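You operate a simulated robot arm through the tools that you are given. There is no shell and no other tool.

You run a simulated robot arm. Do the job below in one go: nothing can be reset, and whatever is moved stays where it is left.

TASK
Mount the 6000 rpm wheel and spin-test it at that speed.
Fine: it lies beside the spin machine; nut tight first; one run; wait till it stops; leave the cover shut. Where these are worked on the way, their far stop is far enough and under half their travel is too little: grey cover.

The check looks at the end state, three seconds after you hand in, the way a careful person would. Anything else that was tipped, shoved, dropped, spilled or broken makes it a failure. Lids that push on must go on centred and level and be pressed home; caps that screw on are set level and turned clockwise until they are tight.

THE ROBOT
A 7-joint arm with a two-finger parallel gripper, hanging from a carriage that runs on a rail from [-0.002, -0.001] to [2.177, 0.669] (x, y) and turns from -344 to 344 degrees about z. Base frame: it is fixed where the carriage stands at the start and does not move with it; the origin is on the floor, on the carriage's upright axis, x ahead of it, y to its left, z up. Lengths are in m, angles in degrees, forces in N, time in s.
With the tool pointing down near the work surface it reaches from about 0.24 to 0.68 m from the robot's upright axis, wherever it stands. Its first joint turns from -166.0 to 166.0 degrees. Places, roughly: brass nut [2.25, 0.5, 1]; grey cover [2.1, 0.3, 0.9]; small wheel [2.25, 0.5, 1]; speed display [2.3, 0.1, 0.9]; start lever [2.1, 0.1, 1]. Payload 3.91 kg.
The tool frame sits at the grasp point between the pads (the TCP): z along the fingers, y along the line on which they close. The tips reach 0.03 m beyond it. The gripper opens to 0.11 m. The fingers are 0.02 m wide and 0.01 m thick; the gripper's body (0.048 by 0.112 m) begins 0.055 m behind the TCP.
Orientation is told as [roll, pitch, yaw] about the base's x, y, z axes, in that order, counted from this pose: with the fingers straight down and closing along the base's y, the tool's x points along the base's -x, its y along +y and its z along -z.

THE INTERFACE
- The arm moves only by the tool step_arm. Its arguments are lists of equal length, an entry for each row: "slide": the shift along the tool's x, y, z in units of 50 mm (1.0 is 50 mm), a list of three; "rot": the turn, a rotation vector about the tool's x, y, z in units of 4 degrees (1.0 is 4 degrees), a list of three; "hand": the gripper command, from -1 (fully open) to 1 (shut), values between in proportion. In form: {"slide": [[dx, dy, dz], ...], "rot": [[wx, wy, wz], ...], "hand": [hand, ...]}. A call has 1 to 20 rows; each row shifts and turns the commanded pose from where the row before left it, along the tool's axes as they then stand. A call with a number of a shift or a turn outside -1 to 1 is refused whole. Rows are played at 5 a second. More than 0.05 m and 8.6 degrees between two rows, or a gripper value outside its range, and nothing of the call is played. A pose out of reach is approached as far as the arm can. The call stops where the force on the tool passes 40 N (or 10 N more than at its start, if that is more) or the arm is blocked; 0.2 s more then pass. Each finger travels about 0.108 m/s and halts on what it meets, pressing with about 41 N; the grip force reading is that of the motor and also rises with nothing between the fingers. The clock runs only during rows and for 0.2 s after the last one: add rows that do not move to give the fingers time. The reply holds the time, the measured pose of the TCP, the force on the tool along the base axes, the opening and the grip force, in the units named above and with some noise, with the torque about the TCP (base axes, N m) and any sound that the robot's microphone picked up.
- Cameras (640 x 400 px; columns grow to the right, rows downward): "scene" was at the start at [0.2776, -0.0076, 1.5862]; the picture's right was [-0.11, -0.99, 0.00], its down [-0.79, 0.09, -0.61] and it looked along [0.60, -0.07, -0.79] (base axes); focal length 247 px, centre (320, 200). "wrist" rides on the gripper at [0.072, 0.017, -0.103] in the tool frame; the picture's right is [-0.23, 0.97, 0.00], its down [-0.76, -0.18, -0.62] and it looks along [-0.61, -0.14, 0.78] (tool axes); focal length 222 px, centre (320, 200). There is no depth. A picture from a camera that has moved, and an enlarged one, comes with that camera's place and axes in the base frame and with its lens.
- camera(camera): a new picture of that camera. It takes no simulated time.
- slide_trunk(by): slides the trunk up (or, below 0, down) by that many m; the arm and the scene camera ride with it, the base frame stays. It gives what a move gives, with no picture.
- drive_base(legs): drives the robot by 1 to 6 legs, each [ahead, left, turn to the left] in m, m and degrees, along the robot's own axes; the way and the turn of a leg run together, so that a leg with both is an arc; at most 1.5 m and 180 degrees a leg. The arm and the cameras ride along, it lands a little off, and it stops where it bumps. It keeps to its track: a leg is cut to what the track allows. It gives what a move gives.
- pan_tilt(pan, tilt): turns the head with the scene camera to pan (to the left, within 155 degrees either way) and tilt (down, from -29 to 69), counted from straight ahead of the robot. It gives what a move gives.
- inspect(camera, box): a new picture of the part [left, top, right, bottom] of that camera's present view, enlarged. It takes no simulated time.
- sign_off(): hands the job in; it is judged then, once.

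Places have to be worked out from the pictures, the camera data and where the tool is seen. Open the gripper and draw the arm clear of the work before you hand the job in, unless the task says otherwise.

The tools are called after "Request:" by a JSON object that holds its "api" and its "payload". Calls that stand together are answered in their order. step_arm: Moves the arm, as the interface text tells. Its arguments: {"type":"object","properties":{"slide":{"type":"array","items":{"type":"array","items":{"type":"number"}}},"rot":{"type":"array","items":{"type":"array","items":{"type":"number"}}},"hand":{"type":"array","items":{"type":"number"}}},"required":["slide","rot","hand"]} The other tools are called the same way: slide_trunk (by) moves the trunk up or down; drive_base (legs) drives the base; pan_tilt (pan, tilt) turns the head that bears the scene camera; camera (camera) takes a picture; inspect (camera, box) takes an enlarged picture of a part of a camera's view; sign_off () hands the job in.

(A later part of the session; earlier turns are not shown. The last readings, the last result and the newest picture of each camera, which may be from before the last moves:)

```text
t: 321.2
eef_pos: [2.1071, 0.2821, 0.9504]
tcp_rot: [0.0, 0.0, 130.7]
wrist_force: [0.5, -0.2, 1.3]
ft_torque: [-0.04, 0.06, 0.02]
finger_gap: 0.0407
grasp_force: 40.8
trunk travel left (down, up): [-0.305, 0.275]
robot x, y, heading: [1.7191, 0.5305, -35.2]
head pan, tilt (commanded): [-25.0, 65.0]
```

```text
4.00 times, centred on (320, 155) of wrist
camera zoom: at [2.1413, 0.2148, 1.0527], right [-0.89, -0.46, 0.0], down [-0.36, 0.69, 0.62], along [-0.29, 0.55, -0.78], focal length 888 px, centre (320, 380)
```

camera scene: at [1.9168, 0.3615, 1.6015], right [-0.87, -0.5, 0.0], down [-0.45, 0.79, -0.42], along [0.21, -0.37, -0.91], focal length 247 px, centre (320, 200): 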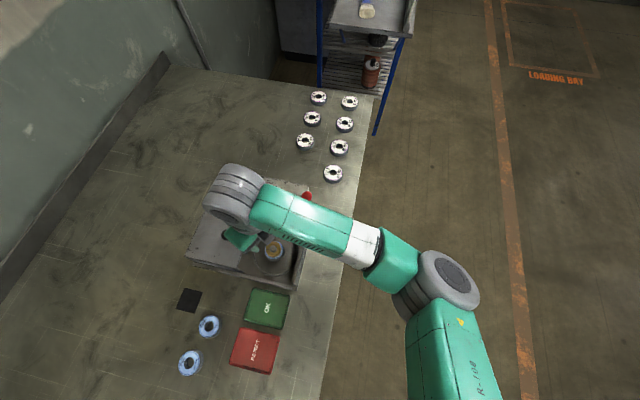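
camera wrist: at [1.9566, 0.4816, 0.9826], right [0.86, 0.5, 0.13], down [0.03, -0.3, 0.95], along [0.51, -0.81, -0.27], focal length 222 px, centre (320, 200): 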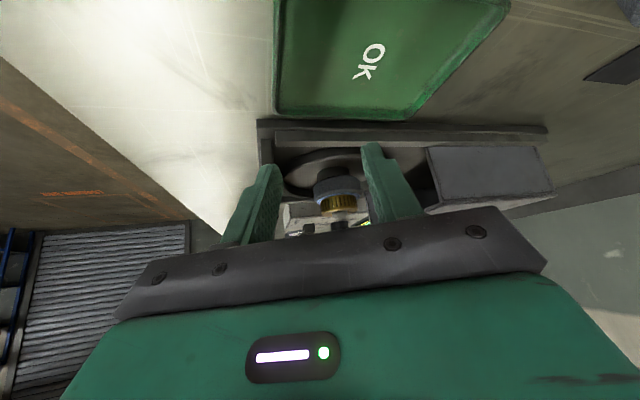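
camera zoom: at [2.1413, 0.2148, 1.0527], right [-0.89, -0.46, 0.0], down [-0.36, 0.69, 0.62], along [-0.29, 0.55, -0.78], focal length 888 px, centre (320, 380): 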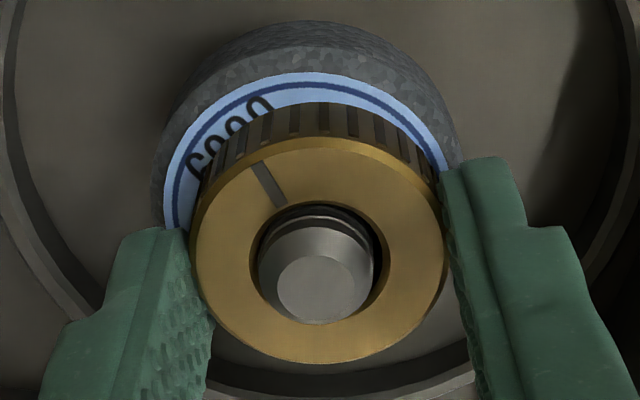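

Request:
{"api": "step_arm", "payload": {"slide": [[0, 0, 0.016], [0, 0, 0], [0, 0, 0], [0, 0, 0], [0, 0, 0], [0, 0, 0], [0, 0, 0]], "rot": [[0, 0, 0], [0, 0, 0], [0, 0, 1], [0, 0, 1], [0, 0, 1], [0, 0, 1], [0, 0, 1]], "hand": [0.8, 0.8, 0.8, 0.8, 0.8, 0.8, 0.8]}}

Request:
{"api": "step_arm", "payload": {"slide": [[0, 0, 0.01], [0, 0, 0], [0, 0, 0], [0, 0, 0], [0, 0, 0], [0, 0, 0]], "rot": [[0, 0, 0], [0, 0, 1], [0, 0, 1], [0, 0, 1], [0, 0, 1], [0, 0, 1]], "hand": [0.8, 0.8, 0.8, 0.8, 0.8, 0.8]}}

Request:
{"api": "inspect", "payload": {"camera": "wrist", "box": [240, 105, 400, 205]}}

```text
t: 322.8
eef_pos: [2.108, 0.2808, 0.9482]
tcp_rot: [-0.1, 0.1, 110.7]
wrist_force: [-0.7, 2.4, 18.5]
ft_torque: [-0.01, 0.18, 0.07]
finger_gap: 0.0407
grasp_force: 41.3
trunk travel left (down, up): [-0.305, 0.275]
robot x, y, heading: [1.7199, 0.5336, -35.1]
head pan, tilt (commanded): [-25.0, 65.0]
```

```text
t: 324.2
eef_pos: [2.1073, 0.2813, 0.9485]
tcp_rot: [0.0, 0.0, 90.7]
wrist_force: [-4.0, 2.6, 24.3]
ft_torque: [0.04, 0.28, 0.09]
finger_gap: 0.0411
grasp_force: 41.1
trunk travel left (down, up): [-0.305, 0.275]
robot x, y, heading: [1.7209, 0.528, -35.1]
head pan, tilt (commanded): [-25.0, 65.0]
```

```text
4.00 times, centred on (320, 155) of wrist
camera zoom: at [2.0911, 0.2078, 1.0523], right [-0.98, 0.22, 0.0], down [0.17, 0.76, 0.62], along [0.14, 0.61, -0.78], focal length 888 px, centre (320, 380)
```

zoom: 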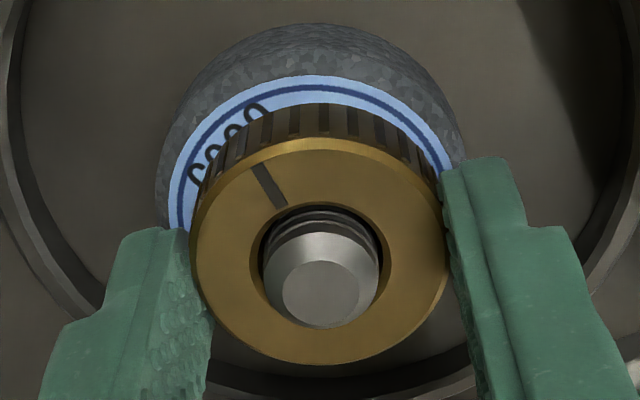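

Request:
{"api": "inspect", "payload": {"camera": "wrist", "box": [304, 152, 336, 184]}}

Request:
{"api": "inspect", "payload": {"camera": "scene", "box": [256, 232, 292, 262]}}

```text
12.50 times, centred on (320, 168) of wrist
camera zoom: at [2.0911, 0.2078, 1.0523], right [-0.98, 0.22, 0.0], down [0.17, 0.76, 0.62], along [0.14, 0.61, -0.78], focal length 2776 px, centre (320, 600)
```

zoom: 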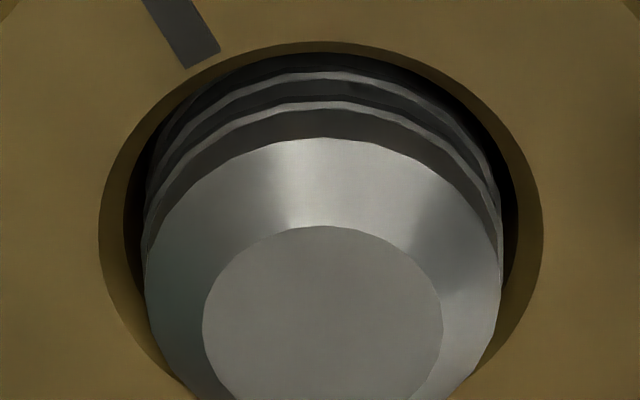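

```text
13.33 times, centred on (274, 247) of scene
camera zoom: at [1.917, 0.3613, 1.6017], right [-0.87, -0.5, 0.0], down [-0.45, 0.79, -0.42], along [0.21, -0.37, -0.91], focal length 3298 px, centre (933, -427)
```

zoom: 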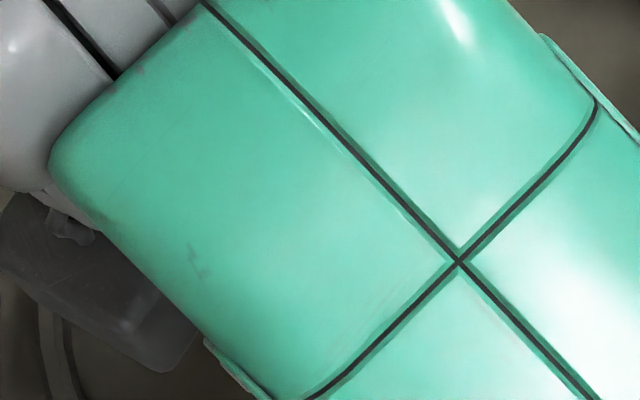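

The thread rings are plain, so the holding is not a real helix. As a check of its logic I turn the nut back counter-clockwise 80° and test the lift: if it then comes free, the hold was due to the tightening.

Request:
{"api": "step_arm", "payload": {"slide": [[0, 0, -0.02], [0, 0, 0], [0, 0, 0], [0, 0, 0], [0, 0, 0], [0, 0, 0], [0, 0, 0], [0, 0, 0], [0, 0, 0], [0, 0, 0], [0, 0, 0], [0, 0, 0], [0, 0, 0], [0, 0, 0], [0, 0, 0], [0, 0, 0], [0, 0, 0]], "rot": [[0, 0, 0], [0, 0, -1], [0, 0, -1], [0, 0, -1], [0, 0, -1], [0, 0, -1], [0, 0, -1], [0, 0, -1], [0, 0, -1], [0, 0, -1], [0, 0, -1], [0, 0, -1], [0, 0, -1], [0, 0, -1], [0, 0, -1], [0, 0, -1], [0, 0, 0]], "hand": [0.8, 0.8, 0.8, 0.8, 0.8, 0.8, 0.8, 0.8, 0.8, 0.8, 0.8, 0.8, 0.8, 0.8, 0.8, 0.8, 0.8]}}

Request:
{"api": "step_arm", "payload": {"slide": [[0, 0, -0.02], [0, 0, 0], [0, 0, 0]], "rot": [[0, 0, 0], [0, 0, 0], [0, 0, 0]], "hand": [0.8, 0.8, 0.8]}}

Request:
{"api": "step_arm", "payload": {"slide": [[0, 0, -0.02], [0, 0, 0], [0, 0, 0]], "rot": [[0, 0, 0], [0, 0, 0], [0, 0, 0]], "hand": [0.8, 0.8, 0.8]}}

Request:
{"api": "inspect", "payload": {"camera": "wrist", "box": [240, 105, 400, 205]}}

```text
t: 327.8
eef_pos: [2.1067, 0.2811, 0.9502]
tcp_rot: [0.0, 0.2, 150.8]
wrist_force: [-0.8, -0.5, -0.2]
ft_torque: [-0.03, -0.01, -0.02]
finger_gap: 0.0408
grasp_force: 41.0
trunk travel left (down, up): [-0.305, 0.275]
robot x, y, heading: [1.7245, 0.5294, -35.4]
head pan, tilt (commanded): [-25.0, 65.0]
```

```text
t: 328.6
eef_pos: [2.1065, 0.2816, 0.9507]
tcp_rot: [0.1, 0.0, 150.8]
wrist_force: [0.4, 0.6, -3.2]
ft_torque: [0.02, 0.01, 0.02]
finger_gap: 0.0407
grasp_force: 41.2
trunk travel left (down, up): [-0.305, 0.275]
robot x, y, heading: [1.7201, 0.5276, -35.2]
head pan, tilt (commanded): [-25.0, 65.0]
```

```text
t: 329.4
eef_pos: [2.106, 0.2815, 0.9507]
tcp_rot: [0.0, 0.1, 150.8]
wrist_force: [1.4, -0.2, -8.5]
ft_torque: [0.06, -0.04, -0.04]
finger_gap: 0.0405
grasp_force: 40.5
trunk travel left (down, up): [-0.305, 0.275]
robot x, y, heading: [1.718, 0.5298, -35.5]
head pan, tilt (commanded): [-25.0, 65.0]
```

```text
4.00 times, centred on (320, 155) of wrist
camera zoom: at [2.1611, 0.2312, 1.0542], right [-0.67, -0.74, 0.0], down [-0.58, 0.53, 0.62], along [-0.46, 0.42, -0.78], focal length 888 px, centre (320, 380)
```

zoom: 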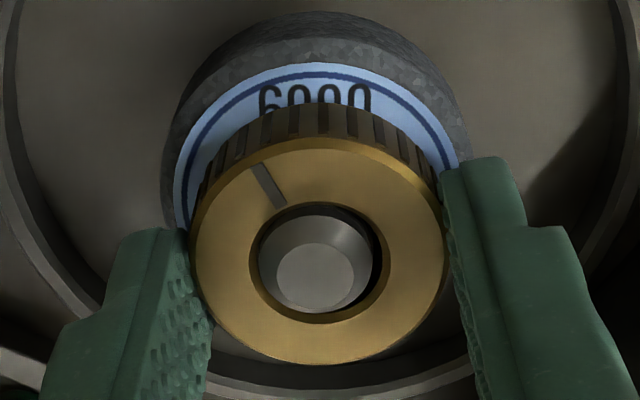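

Request:
{"api": "step_arm", "payload": {"slide": [[0, 0, 0], [0, 0, 0], [0, 0, 0], [0, 0, 0], [0, 0, 0], [0, 0, 0], [0, 0, 0], [0, 0, 0], [0, 0, 0], [0, 0, 0], [0, 0, 0], [0, 0, 0], [0, 0, 0], [0, 0, 0], [0, 0, 0]], "rot": [[0, 0, 0], [0, 0, 0], [0, 0, 0], [0, 0, 0], [0, 0, 0], [0, 0, 0], [0, 0, 0], [0, 0, 0], [0, 0, 0], [0, 0, 0], [0, 0, 0], [0, 0, 0], [0, 0, 0], [0, 0, 0], [0, 0, 0]], "hand": [0.8, 0.8, 0.8, 0.8, 0.8, 0.8, 0.8, 0.8, 0.8, 0.8, 0.8, 0.8, 0.8, 0.8, 0.8]}}

Request:
{"api": "step_arm", "payload": {"slide": [[0, 0, 0], [0, 0, 0], [0, 0, 0], [0, 0, 0]], "rot": [[0, 0, -1], [0, 0, -1], [0, 0, -1], [0, 0, -1]], "hand": [0.8, 0.8, 0.8, 0.8]}}

```text
t: 332.6
eef_pos: [2.1067, 0.2822, 0.9512]
tcp_rot: [0.0, 0.0, 150.8]
wrist_force: [0.6, -0.3, -6.7]
ft_torque: [0.0, -0.04, -0.02]
finger_gap: 0.0408
grasp_force: 41.3
trunk travel left (down, up): [-0.305, 0.275]
robot x, y, heading: [1.7186, 0.5291, -35.3]
head pan, tilt (commanded): [-25.0, 65.0]
```

```text
t: 333.6
eef_pos: [2.1057, 0.2815, 0.9516]
tcp_rot: [-0.1, 0.0, 166.8]
wrist_force: [1.8, 0.1, -8.1]
ft_torque: [-0.01, -0.07, 0.0]
finger_gap: 0.0407
grasp_force: 41.2
trunk travel left (down, up): [-0.305, 0.275]
robot x, y, heading: [1.722, 0.5296, -35.2]
head pan, tilt (commanded): [-25.0, 65.0]
```

The hold is elastic and steady. To find out whether it reflects a fully screwed-down nut, I will turn the nut counter-clockwise by a larger amount in one stroke and see if it rises; afterwards I'll re-tighten. First release and wind the open gripper clockwise in place.

Request:
{"api": "step_arm", "payload": {"slide": [[0, 0, 0.02], [0, 0, 0.02], [0, 0, 0], [0, 0, 0], [0, 0, 0], [0, 0, 0], [0, 0, 0], [0, 0, 0], [0, 0, 0], [0, 0, 0], [0, 0, 0], [0, 0, 0], [0, 0, 0], [0, 0, 0], [0, 0, 0], [0, 0, 0], [0, 0, 0], [0, 0, 0], [0, 0, 0], [0, 0, 0]], "rot": [[0, 0, 0], [0, 0, 0], [0, 0, 0], [0, 0, 0], [0, 0, 0], [0, 0, 1], [0, 0, 1], [0, 0, 1], [0, 0, 1], [0, 0, 1], [0, 0, 1], [0, 0, 1], [0, 0, 1], [0, 0, 1], [0, 0, 1], [0, 0, 1], [0, 0, 1], [0, 0, 1], [0, 0, 1], [0, 0, 1]], "hand": [0.8, 0.8, 0.3, 0, 0, 0, 0, 0, 0, 0, 0, 0, 0, 0, 0, 0, 0, 0, 0, 0]}}

Request:
{"api": "step_arm", "payload": {"slide": [[0, 0, 0], [0, 0, 0], [0, 0, 0], [0, 0, 0], [0, 0, 0], [0, 0, 0], [0, 0, 0], [0, 0, 0], [0, 0, 0], [0, 0, 0], [0, 0, 0], [0, 0, 0], [0, 0, 0], [0, 0, 0], [0, 0, 0], [0, 0, 0], [0, 0, 0], [0, 0, 0], [0, 0, 0], [0, 0, 0]], "rot": [[0, 0, 1], [0, 0, 1], [0, 0, 1], [0, 0, 1], [0, 0, 1], [0, 0, 1], [0, 0, 1], [0, 0, 1], [0, 0, 1], [0, 0, 1], [0, 0, 1], [0, 0, 1], [0, 0, 1], [0, 0, 1], [0, 0, 1], [0, 0, 1], [0, 0, 1], [0, 0, 1], [0, 0, 1], [0, 0, 1]], "hand": [0, 0, 0, 0, 0, 0, 0, 0, 0, 0, 0, 0, 0, 0, 0, 0, 0, 0, 0, 0]}}

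Request:
{"api": "step_arm", "payload": {"slide": [[0, 0, 0], [0, 0, 0], [0, 0, 0], [0, 0, 0], [0, 0, 0], [0, 0, 0], [0, 0, 0], [0, 0, 0], [0, 0, 0], [0, 0, 0], [0, 0, 0], [0, 0, 0], [0, 0, 0], [0, 0, 0], [0, 0, 0], [0, 0, 0], [0, 0, 0], [0, 0, 0], [0, 0, 0], [0, 0, 0]], "rot": [[0, 0, 1], [0, 0, 1], [0, 0, 1], [0, 0, 1], [0, 0, 1], [0, 0, 1], [0, 0, 1], [0, 0, 1], [0, 0, 1], [0, 0, 1], [0, 0, 1], [0, 0, 1], [0, 0, 1], [0, 0, 1], [0, 0, 1], [0, 0, 1], [0, 0, 1], [0, 0, 1], [0, 0, 1], [0, 0, 1]], "hand": [0, 0, 0, 0, 0, 0, 0, 0, 0, 0, 0, 0, 0, 0, 0, 0, 0, 0, 0, 0]}}

Request:
{"api": "inspect", "payload": {"camera": "wrist", "box": [240, 105, 400, 205]}}

```text
t: 337.8
eef_pos: [2.1067, 0.2812, 0.9484]
tcp_rot: [0.0, 0.0, 106.6]
wrist_force: [-0.8, 0.4, 0.2]
ft_torque: [0.0, 0.01, 0.02]
finger_gap: 0.0548
grasp_force: 0.0
trunk travel left (down, up): [-0.305, 0.275]
robot x, y, heading: [1.7179, 0.5285, -35.1]
head pan, tilt (commanded): [-25.0, 65.0]
```

```text
t: 342.0
eef_pos: [2.1074, 0.281, 0.9496]
tcp_rot: [-0.1, 0.1, 26.6]
wrist_force: [0.2, 0.0, 0.8]
ft_torque: [0.01, 0.0, -0.02]
finger_gap: 0.0553
grasp_force: 0.1
trunk travel left (down, up): [-0.305, 0.275]
robot x, y, heading: [1.7191, 0.5276, -35.0]
head pan, tilt (commanded): [-25.0, 65.0]
```

```text
t: 346.2
eef_pos: [2.1061, 0.2824, 0.9485]
tcp_rot: [-0.1, -0.1, -53.3]
wrist_force: [0.1, -0.2, -0.1]
ft_torque: [0.02, 0.01, -0.01]
finger_gap: 0.0554
grasp_force: 0.0
trunk travel left (down, up): [-0.305, 0.275]
robot x, y, heading: [1.7237, 0.5234, -35.2]
head pan, tilt (commanded): [-25.0, 65.0]
```

```text
4.00 times, centred on (320, 155) of wrist
camera zoom: at [2.0767, 0.3492, 1.0524], right [0.92, 0.4, 0.0], down [0.31, -0.72, 0.62], along [0.25, -0.57, -0.78], focal length 888 px, centre (320, 380)
```

zoom: 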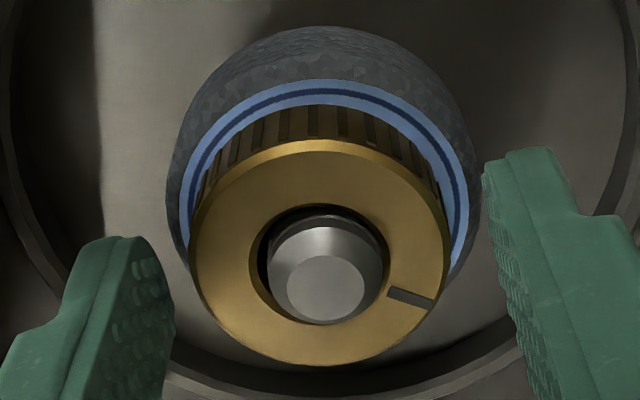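

Request:
{"api": "step_arm", "payload": {"slide": [[0, 0, 0], [0, 0, 0], [0, 0, 0], [0, 0, -0.006], [0, 0, 0], [0, 0, 0], [0, 0, 0], [0, 0, 0], [0, 0, 0], [0, 0, 0], [0, 0, 0], [0, 0, 0], [0, 0, 0], [0, 0, 0], [0, 0, 0], [0, 0, 0], [0, 0, 0], [0, 0, 0], [0, 0, 0], [0, 0, 0]], "rot": [[0, 0, 0], [0, 0, 0], [0, 0, 0], [0, 0, 0], [0, 0, -1], [0, 0, -1], [0, 0, -1], [0, 0, -1], [0, 0, -1], [0, 0, -1], [0, 0, -1], [0, 0, -1], [0, 0, -1], [0, 0, -1], [0, 0, -1], [0, 0, -1], [0, 0, -1], [0, 0, -1], [0, 0, -1], [0, 0, -1]], "hand": [0.3, 0.6, 0.8, 0.8, 0.8, 0.8, 0.8, 0.8, 0.8, 0.8, 0.8, 0.8, 0.8, 0.8, 0.8, 0.8, 0.8, 0.8, 0.8, 0.8]}}

Request:
{"api": "step_arm", "payload": {"slide": [[0, 0, 0], [0, 0, 0], [0, 0, 0], [0, 0, 0], [0, 0, 0], [0, 0, 0], [0, 0, 0], [0, 0, 0], [0, 0, 0], [0, 0, 0], [0, 0, 0], [0, 0, 0], [0, 0, 0], [0, 0, 0], [0, 0, 0], [0, 0, 0], [0, 0, 0], [0, 0, 0], [0, 0, 0], [0, 0, 0]], "rot": [[0, 0, -1], [0, 0, -1], [0, 0, -1], [0, 0, -1], [0, 0, -1], [0, 0, -1], [0, 0, -1], [0, 0, -1], [0, 0, -1], [0, 0, -1], [0, 0, -1], [0, 0, -1], [0, 0, -1], [0, 0, -1], [0, 0, -1], [0, 0, -1], [0, 0, -1], [0, 0, -1], [0, 0, -1], [0, 0, -1]], "hand": [0.8, 0.8, 0.8, 0.8, 0.8, 0.8, 0.8, 0.8, 0.8, 0.8, 0.8, 0.8, 0.8, 0.8, 0.8, 0.8, 0.8, 0.8, 0.8, 0.8]}}

Request:
{"api": "step_arm", "payload": {"slide": [[0, 0, 0], [0, 0, 0], [0, 0, 0], [0, 0, 0], [0, 0, 0], [0, 0, 0], [0, 0, 0], [0, 0, 0], [0, 0, 0], [0, 0, 0], [0, 0, 0], [0, 0, 0], [0, 0, 0], [0, 0, 0], [0, 0, 0], [0, 0, 0], [0, 0, 0], [0, 0, 0], [0, 0, 0]], "rot": [[0, 0, -1], [0, 0, -1], [0, 0, -1], [0, 0, -1], [0, 0, -1], [0, 0, -1], [0, 0, -1], [0, 0, -1], [0, 0, -1], [0, 0, -1], [0, 0, -1], [0, 0, -1], [0, 0, -1], [0, 0, -1], [0, 0, -1], [0, 0, -1], [0, 0, -1], [0, 0, -1], [0, 0, 0]], "hand": [0.8, 0.8, 0.8, 0.8, 0.8, 0.8, 0.8, 0.8, 0.8, 0.8, 0.8, 0.8, 0.8, 0.8, 0.8, 0.8, 0.8, 0.8, 0.8]}}

Request:
{"api": "inspect", "payload": {"camera": "wrist", "box": [240, 105, 400, 205]}}

```text
t: 350.4
eef_pos: [2.1078, 0.2809, 0.9494]
tcp_rot: [-0.1, 0.0, 10.7]
wrist_force: [1.3, -0.1, -0.3]
ft_torque: [0.01, -0.02, 0.0]
finger_gap: 0.0408
grasp_force: 41.1
trunk travel left (down, up): [-0.305, 0.275]
robot x, y, heading: [1.7185, 0.5276, -35.2]
head pan, tilt (commanded): [-25.0, 65.0]
```

```text
t: 354.6
eef_pos: [2.1069, 0.2809, 0.9504]
tcp_rot: [-0.1, 0.0, 90.7]
wrist_force: [-1.0, 0.3, -0.1]
ft_torque: [0.0, 0.0, 0.02]
finger_gap: 0.0406
grasp_force: 41.5
trunk travel left (down, up): [-0.305, 0.275]
robot x, y, heading: [1.7217, 0.5295, -35.2]
head pan, tilt (commanded): [-25.0, 65.0]
```

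```text
t: 358.6
eef_pos: [2.1068, 0.2821, 0.9499]
tcp_rot: [0.0, -0.1, 162.9]
wrist_force: [1.5, -0.5, -0.1]
ft_torque: [0.05, -0.01, 0.0]
finger_gap: 0.0409
grasp_force: 41.1
trunk travel left (down, up): [-0.305, 0.275]
robot x, y, heading: [1.7193, 0.5277, -35.0]
head pan, tilt (commanded): [-25.0, 65.0]
```

```text
4.00 times, centred on (320, 155) of wrist
camera zoom: at [2.1705, 0.2436, 1.0528], right [-0.5, -0.86, 0.0], down [-0.68, 0.4, 0.62], along [-0.54, 0.31, -0.78], focal length 888 px, centre (320, 380)
```

zoom: 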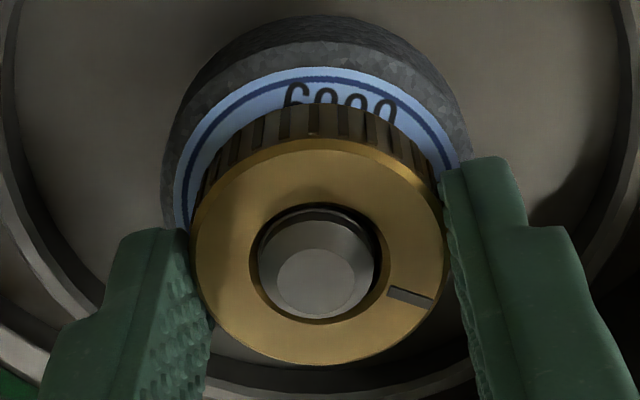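

Now the lift test after the counter-clockwise stroke.

Request:
{"api": "step_arm", "payload": {"slide": [[0, 0, -0.02], [0, 0, 0], [0, 0, 0]], "rot": [[0, 0, 0], [0, 0, 0], [0, 0, 0]], "hand": [0.8, 0.8, 0.8]}}

Request:
{"api": "step_arm", "payload": {"slide": [[0, 0, -0.02], [0, 0, 0], [0, 0, 0]], "rot": [[0, 0, 0], [0, 0, 0], [0, 0, 0]], "hand": [0.8, 0.8, 0.8]}}

Request:
{"api": "step_arm", "payload": {"slide": [[0, 0, -0.04], [0, 0, 0], [0, 0, 0]], "rot": [[0, 0, 0], [0, 0, 0], [0, 0, 0]], "hand": [0.8, 0.8, 0.8]}}

Request:
{"api": "inspect", "payload": {"camera": "wrist", "box": [240, 105, 400, 205]}}

```text
t: 359.4
eef_pos: [2.107, 0.2824, 0.9503]
tcp_rot: [0.0, 0.2, 162.8]
wrist_force: [-0.1, -1.5, 0.3]
ft_torque: [-0.01, 0.02, 0.0]
finger_gap: 0.041
grasp_force: 40.9
trunk travel left (down, up): [-0.305, 0.275]
robot x, y, heading: [1.7193, 0.5285, -35.2]
head pan, tilt (commanded): [-25.0, 65.0]
```

```text
t: 360.2
eef_pos: [2.1066, 0.2823, 0.9506]
tcp_rot: [0.1, 0.1, 162.8]
wrist_force: [-0.2, -0.1, -1.1]
ft_torque: [0.01, -0.03, 0.0]
finger_gap: 0.0408
grasp_force: 41.0
trunk travel left (down, up): [-0.305, 0.275]
robot x, y, heading: [1.7198, 0.5305, -35.3]
head pan, tilt (commanded): [-25.0, 65.0]
```

```text
t: 361.0
eef_pos: [2.1069, 0.2831, 0.9529]
tcp_rot: [0.1, 0.1, 162.9]
wrist_force: [-0.4, -0.5, -0.3]
ft_torque: [0.01, -0.03, 0.01]
finger_gap: 0.0408
grasp_force: 40.8
trunk travel left (down, up): [-0.305, 0.275]
robot x, y, heading: [1.7172, 0.5299, -35.2]
head pan, tilt (commanded): [-25.0, 65.0]
```

```text
4.00 times, centred on (320, 155) of wrist
camera zoom: at [2.1704, 0.2435, 1.0568], right [-0.51, -0.86, 0.0], down [-0.68, 0.4, 0.62], along [-0.54, 0.31, -0.78], focal length 888 px, centre (320, 380)
```

zoom: 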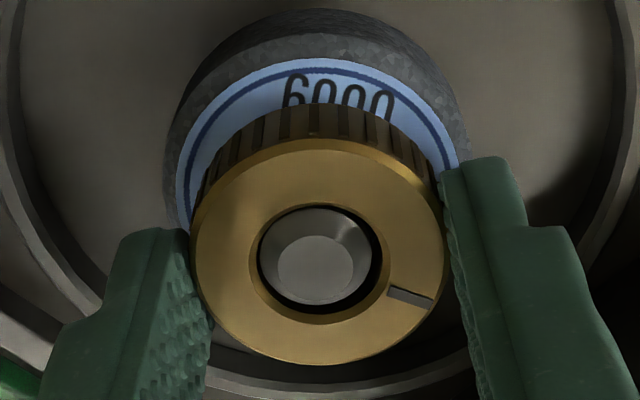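

Very informative: after turning counter-clockwise the nut came free, so the hold was indeed the tightened thread – it had been tight before. Now I set it back down on the wheel and tighten it clockwise again, fully.

Request:
{"api": "step_arm", "payload": {"slide": [[0, 0, 0.04], [0, 0, 0.04], [0, 0, 0.016], [0, 0, 0], [0, 0, 0]], "rot": [[0, 0, 0], [0, 0, 0], [0, 0, 0], [0, 0, 0], [0, 0, 0]], "hand": [0.8, 0.8, 0.8, 0.8, 0.8]}}

Request:
{"api": "inspect", "payload": {"camera": "wrist", "box": [240, 105, 400, 205]}}

```text
t: 362.2
eef_pos: [2.107, 0.2821, 0.9493]
tcp_rot: [-0.1, 0.0, 162.7]
wrist_force: [-2.1, 2.7, 7.2]
ft_torque: [0.15, 0.19, -0.02]
finger_gap: 0.041
grasp_force: 41.1
trunk travel left (down, up): [-0.305, 0.275]
robot x, y, heading: [1.7207, 0.5293, -35.3]
head pan, tilt (commanded): [-25.0, 65.0]
```

```text
4.00 times, centred on (320, 155) of wrist
camera zoom: at [2.1705, 0.2433, 1.0524], right [-0.51, -0.86, 0.0], down [-0.68, 0.4, 0.62], along [-0.54, 0.31, -0.78], focal length 888 px, centre (320, 380)
```

zoom: 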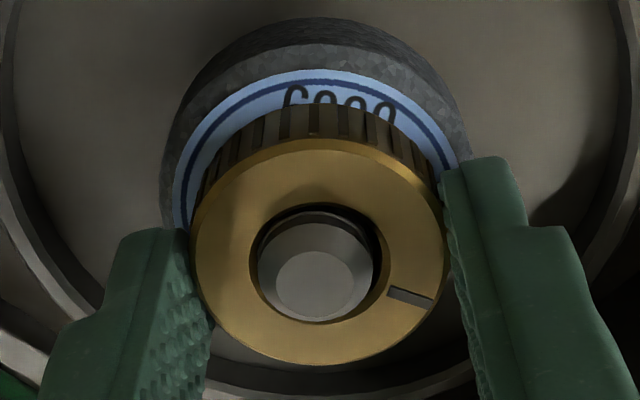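

Seated with 7 N. I turn clockwise, reading torque after each 80°.

Request:
{"api": "step_arm", "payload": {"slide": [[0, 0, 0], [0, 0, 0], [0, 0, 0], [0, 0, 0], [0, 0, 0], [0, 0, 0], [0, 0, 0], [0, 0, 0], [0, 0, 0], [0, 0, 0], [0, 0, 0], [0, 0, 0], [0, 0, 0], [0, 0, 0], [0, 0, 0], [0, 0, 0], [0, 0, 0], [0, 0, 0], [0, 0, 0], [0, 0, 0]], "rot": [[0, 0, 1], [0, 0, 1], [0, 0, 1], [0, 0, 1], [0, 0, 1], [0, 0, 1], [0, 0, 1], [0, 0, 1], [0, 0, 1], [0, 0, 1], [0, 0, 1], [0, 0, 1], [0, 0, 1], [0, 0, 1], [0, 0, 1], [0, 0, 1], [0, 0, 1], [0, 0, 1], [0, 0, 1], [0, 0, 1]], "hand": [0.8, 0.8, 0.8, 0.8, 0.8, 0.8, 0.8, 0.8, 0.8, 0.8, 0.8, 0.8, 0.8, 0.8, 0.8, 0.8, 0.8, 0.8, 0.8, 0.8]}}

Request:
{"api": "step_arm", "payload": {"slide": [[0, 0, 0], [0, 0, 0], [0, 0, 0], [0, 0, 0], [0, 0, 0], [0, 0, 0], [0, 0, 0], [0, 0, 0], [0, 0, 0], [0, 0, 0], [0, 0, 0], [0, 0, 0], [0, 0, 0], [0, 0, 0], [0, 0, 0], [0, 0, 0], [0, 0, 0], [0, 0, 0], [0, 0, 0], [0, 0, 0]], "rot": [[0, 0, 1], [0, 0, 1], [0, 0, 1], [0, 0, 1], [0, 0, 1], [0, 0, 1], [0, 0, 1], [0, 0, 1], [0, 0, 1], [0, 0, 1], [0, 0, 1], [0, 0, 1], [0, 0, 1], [0, 0, 1], [0, 0, 1], [0, 0, 1], [0, 0, 1], [0, 0, 1], [0, 0, 1], [0, 0, 1]], "hand": [0.8, 0.8, 0.8, 0.8, 0.8, 0.8, 0.8, 0.8, 0.8, 0.8, 0.8, 0.8, 0.8, 0.8, 0.8, 0.8, 0.8, 0.8, 0.8, 0.8]}}

Request:
{"api": "inspect", "payload": {"camera": "wrist", "box": [240, 105, 400, 205]}}

Request:
{"api": "step_arm", "payload": {"slide": [[0, 0, 0], [0, 0, 0], [0, 0, 0], [0, 0, 0], [0, 0, 0], [0, 0, 0], [0, 0, 0], [0, 0, 0], [0, 0, 0], [0, 0, 0], [0, 0, 0], [0, 0, 0], [0, 0, 0], [0, 0, 0], [0, 0, 0]], "rot": [[0, 0, 1], [0, 0, 1], [0, 0, 1], [0, 0, 1], [0, 0, 1], [0, 0, 1], [0, 0, 1], [0, 0, 1], [0, 0, 1], [0, 0, 1], [0, 0, 1], [0, 0, 1], [0, 0, 1], [0, 0, 1], [0, 0, 0]], "hand": [0.8, 0.8, 0.8, 0.8, 0.8, 0.8, 0.8, 0.8, 0.8, 0.8, 0.8, 0.8, 0.8, 0.8, 0.8]}}

Request:
{"api": "inspect", "payload": {"camera": "wrist", "box": [240, 105, 400, 205]}}

```text
t: 366.4
eef_pos: [2.1064, 0.2818, 0.9489]
tcp_rot: [-0.1, 0.1, 82.7]
wrist_force: [-2.1, 0.4, 4.8]
ft_torque: [0.08, 0.04, 0.04]
finger_gap: 0.0408
grasp_force: 41.6
trunk travel left (down, up): [-0.305, 0.275]
robot x, y, heading: [1.7199, 0.5248, -35.0]
head pan, tilt (commanded): [-25.0, 65.0]
```

```text
t: 370.6
eef_pos: [2.1069, 0.2833, 0.9484]
tcp_rot: [0.0, -0.1, 2.7]
wrist_force: [0.8, -0.1, -0.7]
ft_torque: [-0.03, 0.0, 0.01]
finger_gap: 0.0406
grasp_force: 41.5
trunk travel left (down, up): [-0.305, 0.275]
robot x, y, heading: [1.7198, 0.5275, -35.2]
head pan, tilt (commanded): [-25.0, 65.0]
```

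```text
4.00 times, centred on (320, 155) of wrist
camera zoom: at [2.0334, 0.2948, 1.0521], right [0.18, 0.98, 0.0], down [0.77, -0.14, 0.62], along [0.61, -0.11, -0.78], focal length 888 px, centre (320, 380)
```

zoom: 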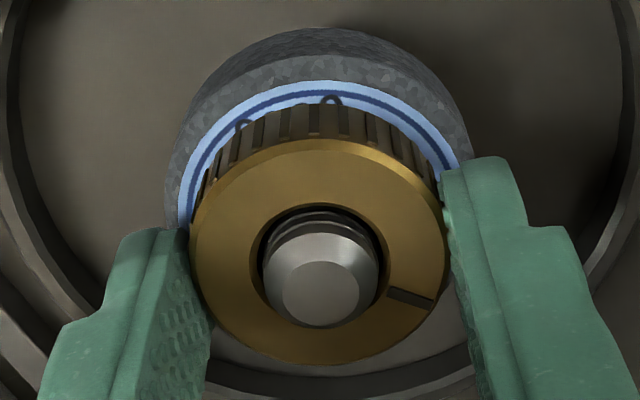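

```text
t: 373.8
eef_pos: [2.1073, 0.2806, 0.9495]
tcp_rot: [0.1, -0.2, -53.3]
wrist_force: [0.0, 0.4, 0.5]
ft_torque: [0.01, 0.01, 0.0]
finger_gap: 0.0409
grasp_force: 41.0
trunk travel left (down, up): [-0.305, 0.275]
robot x, y, heading: [1.719, 0.5289, -34.9]
head pan, tilt (commanded): [-25.0, 65.0]
```

```text
4.00 times, centred on (320, 155) of wrist
camera zoom: at [2.0766, 0.3493, 1.052], right [0.92, 0.4, 0.0], down [0.31, -0.72, 0.62], along [0.25, -0.57, -0.78], focal length 888 px, centre (320, 380)
```

zoom: 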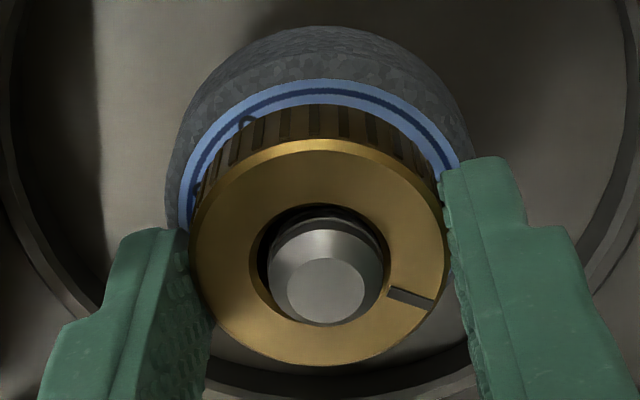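

Request:
{"api": "step_arm", "payload": {"slide": [[0, 0, -0.02], [0, 0, 0], [0, 0, 0]], "rot": [[0, 0, 0], [0, 0, 0], [0, 0, 0]], "hand": [0.8, 0.8, 0.8]}}

Request:
{"api": "step_arm", "payload": {"slide": [[0, 0, -0.02], [0, 0, 0], [0, 0, 0]], "rot": [[0, 0, 0], [0, 0, 0], [0, 0, 0]], "hand": [0.8, 0.8, 0.8]}}

```text
t: 374.6
eef_pos: [2.1065, 0.2818, 0.9498]
tcp_rot: [0.1, 0.0, -53.2]
wrist_force: [0.1, 0.1, -1.4]
ft_torque: [-0.02, -0.01, -0.02]
finger_gap: 0.0412
grasp_force: 41.4
trunk travel left (down, up): [-0.305, 0.275]
robot x, y, heading: [1.7234, 0.5271, -35.2]
head pan, tilt (commanded): [-25.0, 65.0]
```

```text
t: 375.4
eef_pos: [2.1065, 0.2823, 0.951]
tcp_rot: [0.1, 0.0, -53.2]
wrist_force: [1.4, -1.1, -9.2]
ft_torque: [0.0, -0.04, 0.01]
finger_gap: 0.0409
grasp_force: 41.1
trunk travel left (down, up): [-0.305, 0.275]
robot x, y, heading: [1.7182, 0.5319, -35.0]
head pan, tilt (commanded): [-25.0, 65.0]
```

The hold is back after 216° clockwise. To be certain it is fully tight, I make further clockwise strokes, unwinding in place with open fingers each time.

Request:
{"api": "step_arm", "payload": {"slide": [[0, 0, 0.02], [0, 0, 0.02], [0, 0, 0], [0, 0, 0], [0, 0, 0], [0, 0, 0], [0, 0, 0], [0, 0, 0], [0, 0, 0], [0, 0, 0], [0, 0, 0], [0, 0, 0], [0, 0, 0], [0, 0, 0], [0, 0, 0], [0, 0, 0], [0, 0, 0], [0, 0, 0], [0, 0, 0], [0, 0, 0]], "rot": [[0, 0, 0], [0, 0, 0], [0, 0, 0], [0, 0, 0], [0, 0, 0], [0, 0, -1], [0, 0, -1], [0, 0, -1], [0, 0, -1], [0, 0, -1], [0, 0, -1], [0, 0, -1], [0, 0, -1], [0, 0, -1], [0, 0, -1], [0, 0, -1], [0, 0, -1], [0, 0, -1], [0, 0, -1], [0, 0, -1]], "hand": [0.8, 0.8, 0.3, 0, 0, 0, 0, 0, 0, 0, 0, 0, 0, 0, 0, 0, 0, 0, 0, 0]}}

Request:
{"api": "step_arm", "payload": {"slide": [[0, 0, 0], [0, 0, 0], [0, 0, 0], [0, 0, 0], [0, 0, 0], [0, 0, 0], [0, 0, 0], [0, 0, 0], [0, 0, 0], [0, 0, 0], [0, 0, 0], [0, 0, 0], [0, 0, 0], [0, 0, 0], [0, 0, 0], [0, 0, 0], [0, 0, 0], [0, 0, 0], [0, 0, 0], [0, 0, 0]], "rot": [[0, 0, -1], [0, 0, -1], [0, 0, -1], [0, 0, -1], [0, 0, -1], [0, 0, -1], [0, 0, -1], [0, 0, -1], [0, 0, -1], [0, 0, -1], [0, 0, -1], [0, 0, -1], [0, 0, -1], [0, 0, -1], [0, 0, -1], [0, 0, -1], [0, 0, -1], [0, 0, -1], [0, 0, -1], [0, 0, -1]], "hand": [0, 0, 0, 0, 0, 0, 0, 0, 0, 0, 0, 0, 0, 0, 0, 0, 0, 0, 0, 0]}}

Request:
{"api": "step_arm", "payload": {"slide": [[0, 0, 0], [0, 0, 0], [0, 0, 0], [0, 0, 0], [0, 0, 0], [0, 0, 0], [0, 0, 0], [0, 0, 0], [0, 0, 0], [0, 0, 0], [0, 0, 0], [0, 0, 0], [0, 0, 0], [0, 0, 0], [0, 0, 0], [0, 0, 0], [0, 0, 0], [0, 0, 0]], "rot": [[0, 0, -1], [0, 0, -1], [0, 0, -1], [0, 0, -1], [0, 0, -1], [0, 0, -1], [0, 0, -1], [0, 0, -1], [0, 0, -1], [0, 0, -1], [0, 0, -1], [0, 0, -1], [0, 0, -1], [0, 0, -1], [0, 0, -1], [0, 0, -1], [0, 0, -1], [0, 0, -1]], "hand": [0, 0, 0, 0, 0, 0, 0, 0, 0, 0, 0, 0, 0, 0, 0, 0, 0, 0]}}

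Request:
{"api": "inspect", "payload": {"camera": "wrist", "box": [240, 105, 400, 205]}}

```text
t: 379.6
eef_pos: [2.1067, 0.282, 0.948]
tcp_rot: [0.0, 0.0, 6.9]
wrist_force: [-0.5, -0.1, 0.2]
ft_torque: [-0.01, 0.03, 0.01]
finger_gap: 0.0551
grasp_force: 0.1
trunk travel left (down, up): [-0.305, 0.275]
robot x, y, heading: [1.7215, 0.5305, -35.1]
head pan, tilt (commanded): [-25.0, 65.0]
```

```text
t: 383.8
eef_pos: [2.1071, 0.2821, 0.9485]
tcp_rot: [-0.1, -0.1, 86.8]
wrist_force: [0.5, -0.3, -0.9]
ft_torque: [-0.03, -0.02, 0.0]
finger_gap: 0.0552
grasp_force: 0.1
trunk travel left (down, up): [-0.305, 0.275]
robot x, y, heading: [1.7178, 0.5304, -35.4]
head pan, tilt (commanded): [-25.0, 65.0]
```

```text
t: 387.6
eef_pos: [2.1064, 0.2818, 0.9481]
tcp_rot: [0.0, -0.1, 158.8]
wrist_force: [0.1, -0.6, -0.2]
ft_torque: [-0.01, 0.01, 0.02]
finger_gap: 0.055
grasp_force: 0.0
trunk travel left (down, up): [-0.305, 0.275]
robot x, y, heading: [1.7185, 0.5311, -35.3]
head pan, tilt (commanded): [-25.0, 65.0]
```

```text
4.00 times, centred on (320, 155) of wrist
camera zoom: at [2.1675, 0.2392, 1.0518], right [-0.56, -0.83, 0.0], down [-0.65, 0.44, 0.62], along [-0.51, 0.35, -0.78], focal length 888 px, centre (320, 380)
```

zoom: 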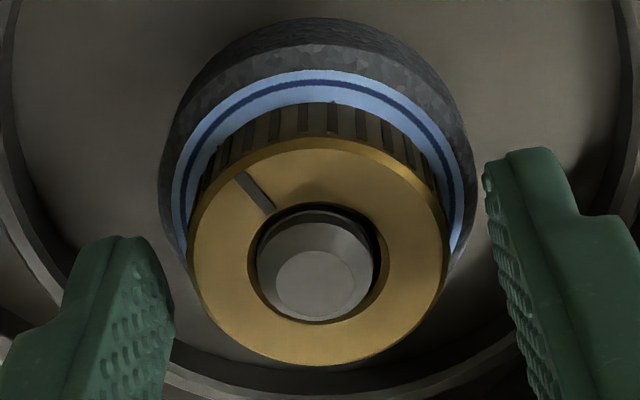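

Request:
{"api": "step_arm", "payload": {"slide": [[0, 0, 0], [0, 0, 0], [0, 0, 0], [0, 0, 0], [0, 0, 0], [0, 0, 0], [0, 0, 0], [0, 0, 0], [0, 0, 0], [0, 0, 0], [0, 0, 0], [0, 0, 0], [0, 0, 0], [0, 0, 0], [0, 0, 0], [0, 0, 0], [0, 0, 0], [0, 0, 0], [0, 0, 0], [0, 0, 0]], "rot": [[0, 0, 0], [0, 0, 0], [0, 0, 0], [0, 0, 1], [0, 0, 1], [0, 0, 1], [0, 0, 1], [0, 0, 1], [0, 0, 1], [0, 0, 1], [0, 0, 1], [0, 0, 1], [0, 0, 1], [0, 0, 1], [0, 0, 1], [0, 0, 1], [0, 0, 1], [0, 0, 1], [0, 0, 1], [0, 0, 1]], "hand": [0.3, 0.6, 0.8, 0.8, 0.8, 0.8, 0.8, 0.8, 0.8, 0.8, 0.8, 0.8, 0.8, 0.8, 0.8, 0.8, 0.8, 0.8, 0.8, 0.8]}}

Request:
{"api": "step_arm", "payload": {"slide": [[0, 0, 0], [0, 0, 0], [0, 0, 0], [0, 0, 0], [0, 0, 0], [0, 0, 0], [0, 0, 0], [0, 0, 0], [0, 0, 0], [0, 0, 0], [0, 0, 0], [0, 0, 0], [0, 0, 0], [0, 0, 0], [0, 0, 0], [0, 0, 0], [0, 0, 0], [0, 0, 0], [0, 0, 0], [0, 0, 0]], "rot": [[0, 0, 1], [0, 0, 1], [0, 0, 1], [0, 0, 1], [0, 0, 1], [0, 0, 1], [0, 0, 1], [0, 0, 1], [0, 0, 1], [0, 0, 1], [0, 0, 1], [0, 0, 1], [0, 0, 1], [0, 0, 1], [0, 0, 1], [0, 0, 1], [0, 0, 1], [0, 0, 1], [0, 0, 1], [0, 0, 1]], "hand": [0.8, 0.8, 0.8, 0.8, 0.8, 0.8, 0.8, 0.8, 0.8, 0.8, 0.8, 0.8, 0.8, 0.8, 0.8, 0.8, 0.8, 0.8, 0.8, 0.8]}}

Request:
{"api": "step_arm", "payload": {"slide": [[0, 0, 0], [0, 0, 0], [0, 0, 0], [0, 0, 0], [0, 0, 0], [0, 0, 0], [0, 0, 0], [0, 0, 0], [0, 0, 0], [0, 0, 0], [0, 0, 0], [0, 0, 0], [0, 0, 0], [0, 0, 0], [0, 0, 0], [0, 0, 0], [0, 0, 0]], "rot": [[0, 0, 1], [0, 0, 1], [0, 0, 1], [0, 0, 1], [0, 0, 1], [0, 0, 1], [0, 0, 1], [0, 0, 1], [0, 0, 1], [0, 0, 1], [0, 0, 1], [0, 0, 1], [0, 0, 1], [0, 0, 1], [0, 0, 1], [0, 0, 1], [0, 0, 0]], "hand": [0.8, 0.8, 0.8, 0.8, 0.8, 0.8, 0.8, 0.8, 0.8, 0.8, 0.8, 0.8, 0.8, 0.8, 0.8, 0.8, 0.8]}}

Request:
{"api": "inspect", "payload": {"camera": "wrist", "box": [240, 105, 400, 205]}}

```text
t: 391.8
eef_pos: [2.1074, 0.2818, 0.9476]
tcp_rot: [0.0, 0.0, 90.8]
wrist_force: [0.4, -0.1, -0.5]
ft_torque: [0.02, -0.04, 0.03]
finger_gap: 0.0408
grasp_force: 41.6
trunk travel left (down, up): [-0.305, 0.275]
robot x, y, heading: [1.7213, 0.5265, -35.2]
head pan, tilt (commanded): [-25.0, 65.0]
```

```text
t: 396.0
eef_pos: [2.1071, 0.2837, 0.9501]
tcp_rot: [0.0, -0.1, 10.7]
wrist_force: [2.0, 1.3, -0.7]
ft_torque: [0.03, -0.05, -0.01]
finger_gap: 0.041
grasp_force: 41.1
trunk travel left (down, up): [-0.305, 0.275]
robot x, y, heading: [1.7216, 0.5301, -35.2]
head pan, tilt (commanded): [-25.0, 65.0]
```

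```text
t: 399.6
eef_pos: [2.1069, 0.2812, 0.9477]
tcp_rot: [0.0, -0.1, -53.3]
wrist_force: [-0.3, 0.0, -0.7]
ft_torque: [0.05, 0.02, -0.01]
finger_gap: 0.041
grasp_force: 41.2
trunk travel left (down, up): [-0.305, 0.275]
robot x, y, heading: [1.7185, 0.5283, -35.1]
head pan, tilt (commanded): [-25.0, 65.0]
```

```text
4.00 times, centred on (320, 155) of wrist
camera zoom: at [2.0767, 0.3491, 1.0518], right [0.92, 0.4, 0.0], down [0.31, -0.72, 0.62], along [0.25, -0.57, -0.78], focal length 888 px, centre (320, 380)
```

zoom: 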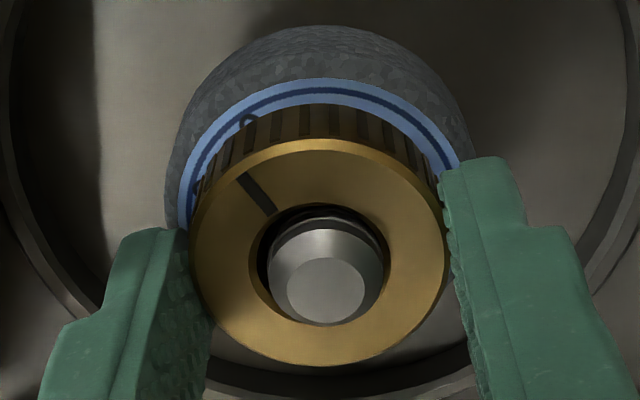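

Turning stays smooth and the hold is in place. For safety I add more clockwise travel: on to yaw −125°, then unwind in place once more.

Request:
{"api": "step_arm", "payload": {"slide": [[0, 0, 0], [0, 0, 0], [0, 0, 0], [0, 0, 0], [0, 0, 0], [0, 0, 0], [0, 0, 0], [0, 0, 0], [0, 0, 0], [0, 0, 0], [0, 0, 0], [0, 0, 0], [0, 0, 0], [0, 0, 0], [0, 0, 0], [0, 0, 0], [0, 0, 0]], "rot": [[0, 0, 1], [0, 0, 1], [0, 0, 1], [0, 0, 1], [0, 0, 1], [0, 0, 1], [0, 0, 1], [0, 0, 1], [0, 0, 1], [0, 0, 1], [0, 0, 1], [0, 0, 1], [0, 0, 1], [0, 0, 1], [0, 0, 1], [0, 0, 1], [0, 0, 0]], "hand": [0.8, 0.8, 0.8, 0.8, 0.8, 0.8, 0.8, 0.8, 0.8, 0.8, 0.8, 0.8, 0.8, 0.8, 0.8, 0.8, 0.8]}}

Request:
{"api": "step_arm", "payload": {"slide": [[0, 0, 0], [0, 0, 0], [0, 0, 0], [0, 0, 0], [0, 0, 0], [0, 0, 0], [0, 0, 0], [0, 0, 0], [0, 0, 0], [0, 0, 0], [0, 0, 0], [0, 0, 0], [0, 0, 0], [0, 0, 0], [0, 0, 0], [0, 0, 0], [0, 0, 0], [0, 0, 0], [0, 0, 0], [0, 0, 0]], "rot": [[0, 0, 0], [0, 0, 0], [0, 0, 0], [0, 0, -1], [0, 0, -1], [0, 0, -1], [0, 0, -1], [0, 0, -1], [0, 0, -1], [0, 0, -1], [0, 0, -1], [0, 0, -1], [0, 0, -1], [0, 0, -1], [0, 0, -1], [0, 0, -1], [0, 0, -1], [0, 0, -1], [0, 0, -1], [0, 0, -1]], "hand": [0.3, 0, 0, 0, 0, 0, 0, 0, 0, 0, 0, 0, 0, 0, 0, 0, 0, 0, 0, 0]}}

Request:
{"api": "inspect", "payload": {"camera": "wrist", "box": [240, 105, 400, 205]}}

```text
t: 403.2
eef_pos: [2.1063, 0.2814, 0.949]
tcp_rot: [0.2, 0.0, -117.3]
wrist_force: [0.6, -0.3, -0.6]
ft_torque: [-0.01, 0.0, 0.0]
finger_gap: 0.0405
grasp_force: 40.7
trunk travel left (down, up): [-0.305, 0.275]
robot x, y, heading: [1.721, 0.5258, -34.9]
head pan, tilt (commanded): [-25.0, 65.0]
```

```text
t: 407.4
eef_pos: [2.1075, 0.2811, 0.9486]
tcp_rot: [0.0, -0.1, -49.3]
wrist_force: [0.8, -0.3, 0.2]
ft_torque: [-0.02, 0.01, 0.03]
finger_gap: 0.055
grasp_force: 0.0
trunk travel left (down, up): [-0.305, 0.275]
robot x, y, heading: [1.7192, 0.5344, -35.0]
head pan, tilt (commanded): [-25.0, 65.0]
```

```text
4.00 times, centred on (320, 155) of wrist
camera zoom: at [2.0716, 0.3468, 1.0517], right [0.89, 0.46, 0.0], down [0.36, -0.69, 0.62], along [0.29, -0.55, -0.78], focal length 888 px, centre (320, 380)
```

zoom: 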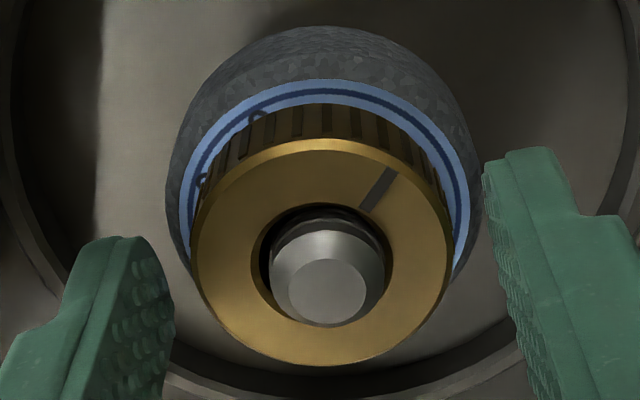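

Nut done. The wheel sits about 2 mm off-centre under the nut, so I centre it by closing the fingers on its rim at two perpendicular yaws with the TCP on the spindle axis.

Request:
{"api": "step_arm", "payload": {"slide": [[0, 0, 0], [0, 0, 0], [0, 0, 0.13], [0, 0, 0.13], [0, 0, 0.13], [0, 0, 0], [0, 0, 0], [0, 0, 0], [0, 0, 0], [0, 0, 0], [0, 0, 0], [0, 0, 0], [0, 0, 0]], "rot": [[0, 0, 0], [0, 0, 0], [0, 0, 0], [0, 0, 0], [0, 0, 0], [0, 0, 0], [0, 0, 0], [0, 0, 0], [0, 0, 0], [0, 0, 0], [0, 0, 0], [0, 0, 0], [0, 0, 0]], "hand": [-0.2, -0.35, -0.35, -0.35, -0.35, -0.2, -0.1, 0, 0.05, 0.05, -0.1, -0.35, -0.35]}}

Request:
{"api": "inspect", "payload": {"camera": "wrist", "box": [240, 105, 400, 205]}}

Request:
{"api": "step_arm", "payload": {"slide": [[0, 0, 0], [0, 0, 0], [0, 0, 0], [0, 0, 0], [0, 0, 0], [0, 0, 0], [0, 0, 0], [0, 0, 0], [0, 0, 0], [0, 0, 0], [0, 0, 0], [0, 0, 0], [0, 0, 0], [0, 0, 0], [0, 0, 0], [0, 0, 0], [0, 0, 0], [0, 0, 0], [0, 0, 0], [0, 0, 0]], "rot": [[0, 0, -1], [0, 0, -1], [0, 0, -1], [0, 0, -1], [0, 0, -1], [0, 0, -1], [0, 0, -1], [0, 0, -1], [0, 0, -1], [0, 0, -1], [0, 0, -1], [0, 0, -1], [0, 0, -1], [0, 0, -1], [0, 0, -1], [0, 0, -1], [0, 0, -1], [0, 0, -1], [0, 0, -1], [0, 0, 0]], "hand": [-0.35, -0.35, -0.35, -0.35, -0.35, -0.35, -0.35, -0.35, -0.35, -0.35, -0.35, -0.35, -0.35, -0.35, -0.35, -0.35, -0.35, -0.35, -0.35, -0.35]}}

Request:
{"api": "inspect", "payload": {"camera": "wrist", "box": [240, 105, 400, 205]}}

```text
t: 410.2
eef_pos: [2.1071, 0.2814, 0.9284]
tcp_rot: [0.0, -0.2, -49.2]
wrist_force: [-0.4, -0.4, -0.3]
ft_torque: [-0.03, 0.01, -0.01]
finger_gap: 0.0742
grasp_force: 0.1
trunk travel left (down, up): [-0.305, 0.275]
robot x, y, heading: [1.718, 0.5286, -35.4]
head pan, tilt (commanded): [-25.0, 65.0]
```

```text
4.00 times, centred on (320, 155) of wrist
camera zoom: at [2.0717, 0.3469, 1.0323], right [0.89, 0.46, 0.0], down [0.36, -0.69, 0.62], along [0.29, -0.55, -0.78], focal length 888 px, centre (320, 380)
```

zoom: 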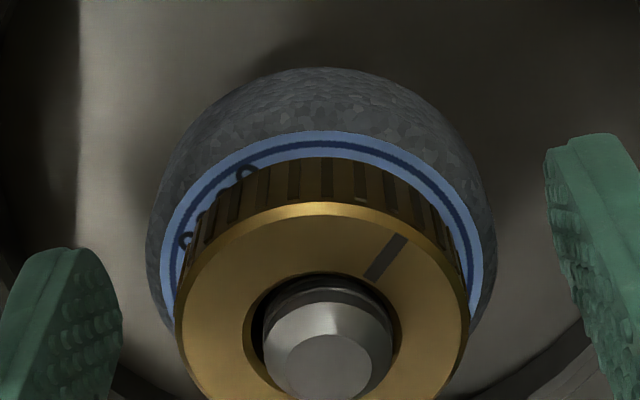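

```text
t: 414.4
eef_pos: [2.107, 0.281, 0.9292]
tcp_rot: [-0.1, 0.0, 26.8]
wrist_force: [-0.6, 0.0, 0.7]
ft_torque: [0.0, 0.0, 0.02]
finger_gap: 0.0743
grasp_force: 0.1
trunk travel left (down, up): [-0.305, 0.275]
robot x, y, heading: [1.7198, 0.5297, -35.0]
head pan, tilt (commanded): [-25.0, 65.0]
```

```text
4.00 times, centred on (320, 155) of wrist
camera zoom: at [2.0343, 0.2633, 1.0326], right [-0.24, 0.97, 0.0], down [0.76, 0.19, 0.62], along [0.61, 0.15, -0.78], focal length 888 px, centre (320, 380)
```

zoom: 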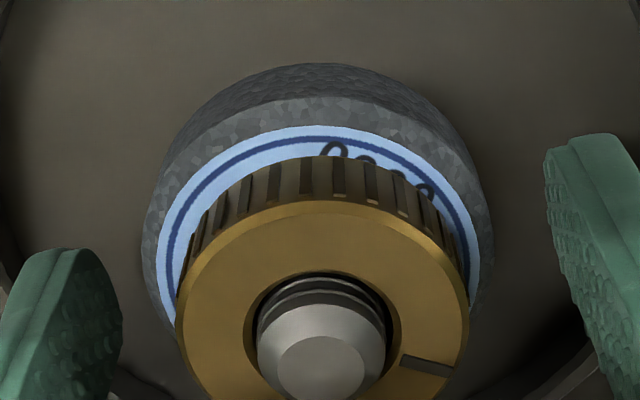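

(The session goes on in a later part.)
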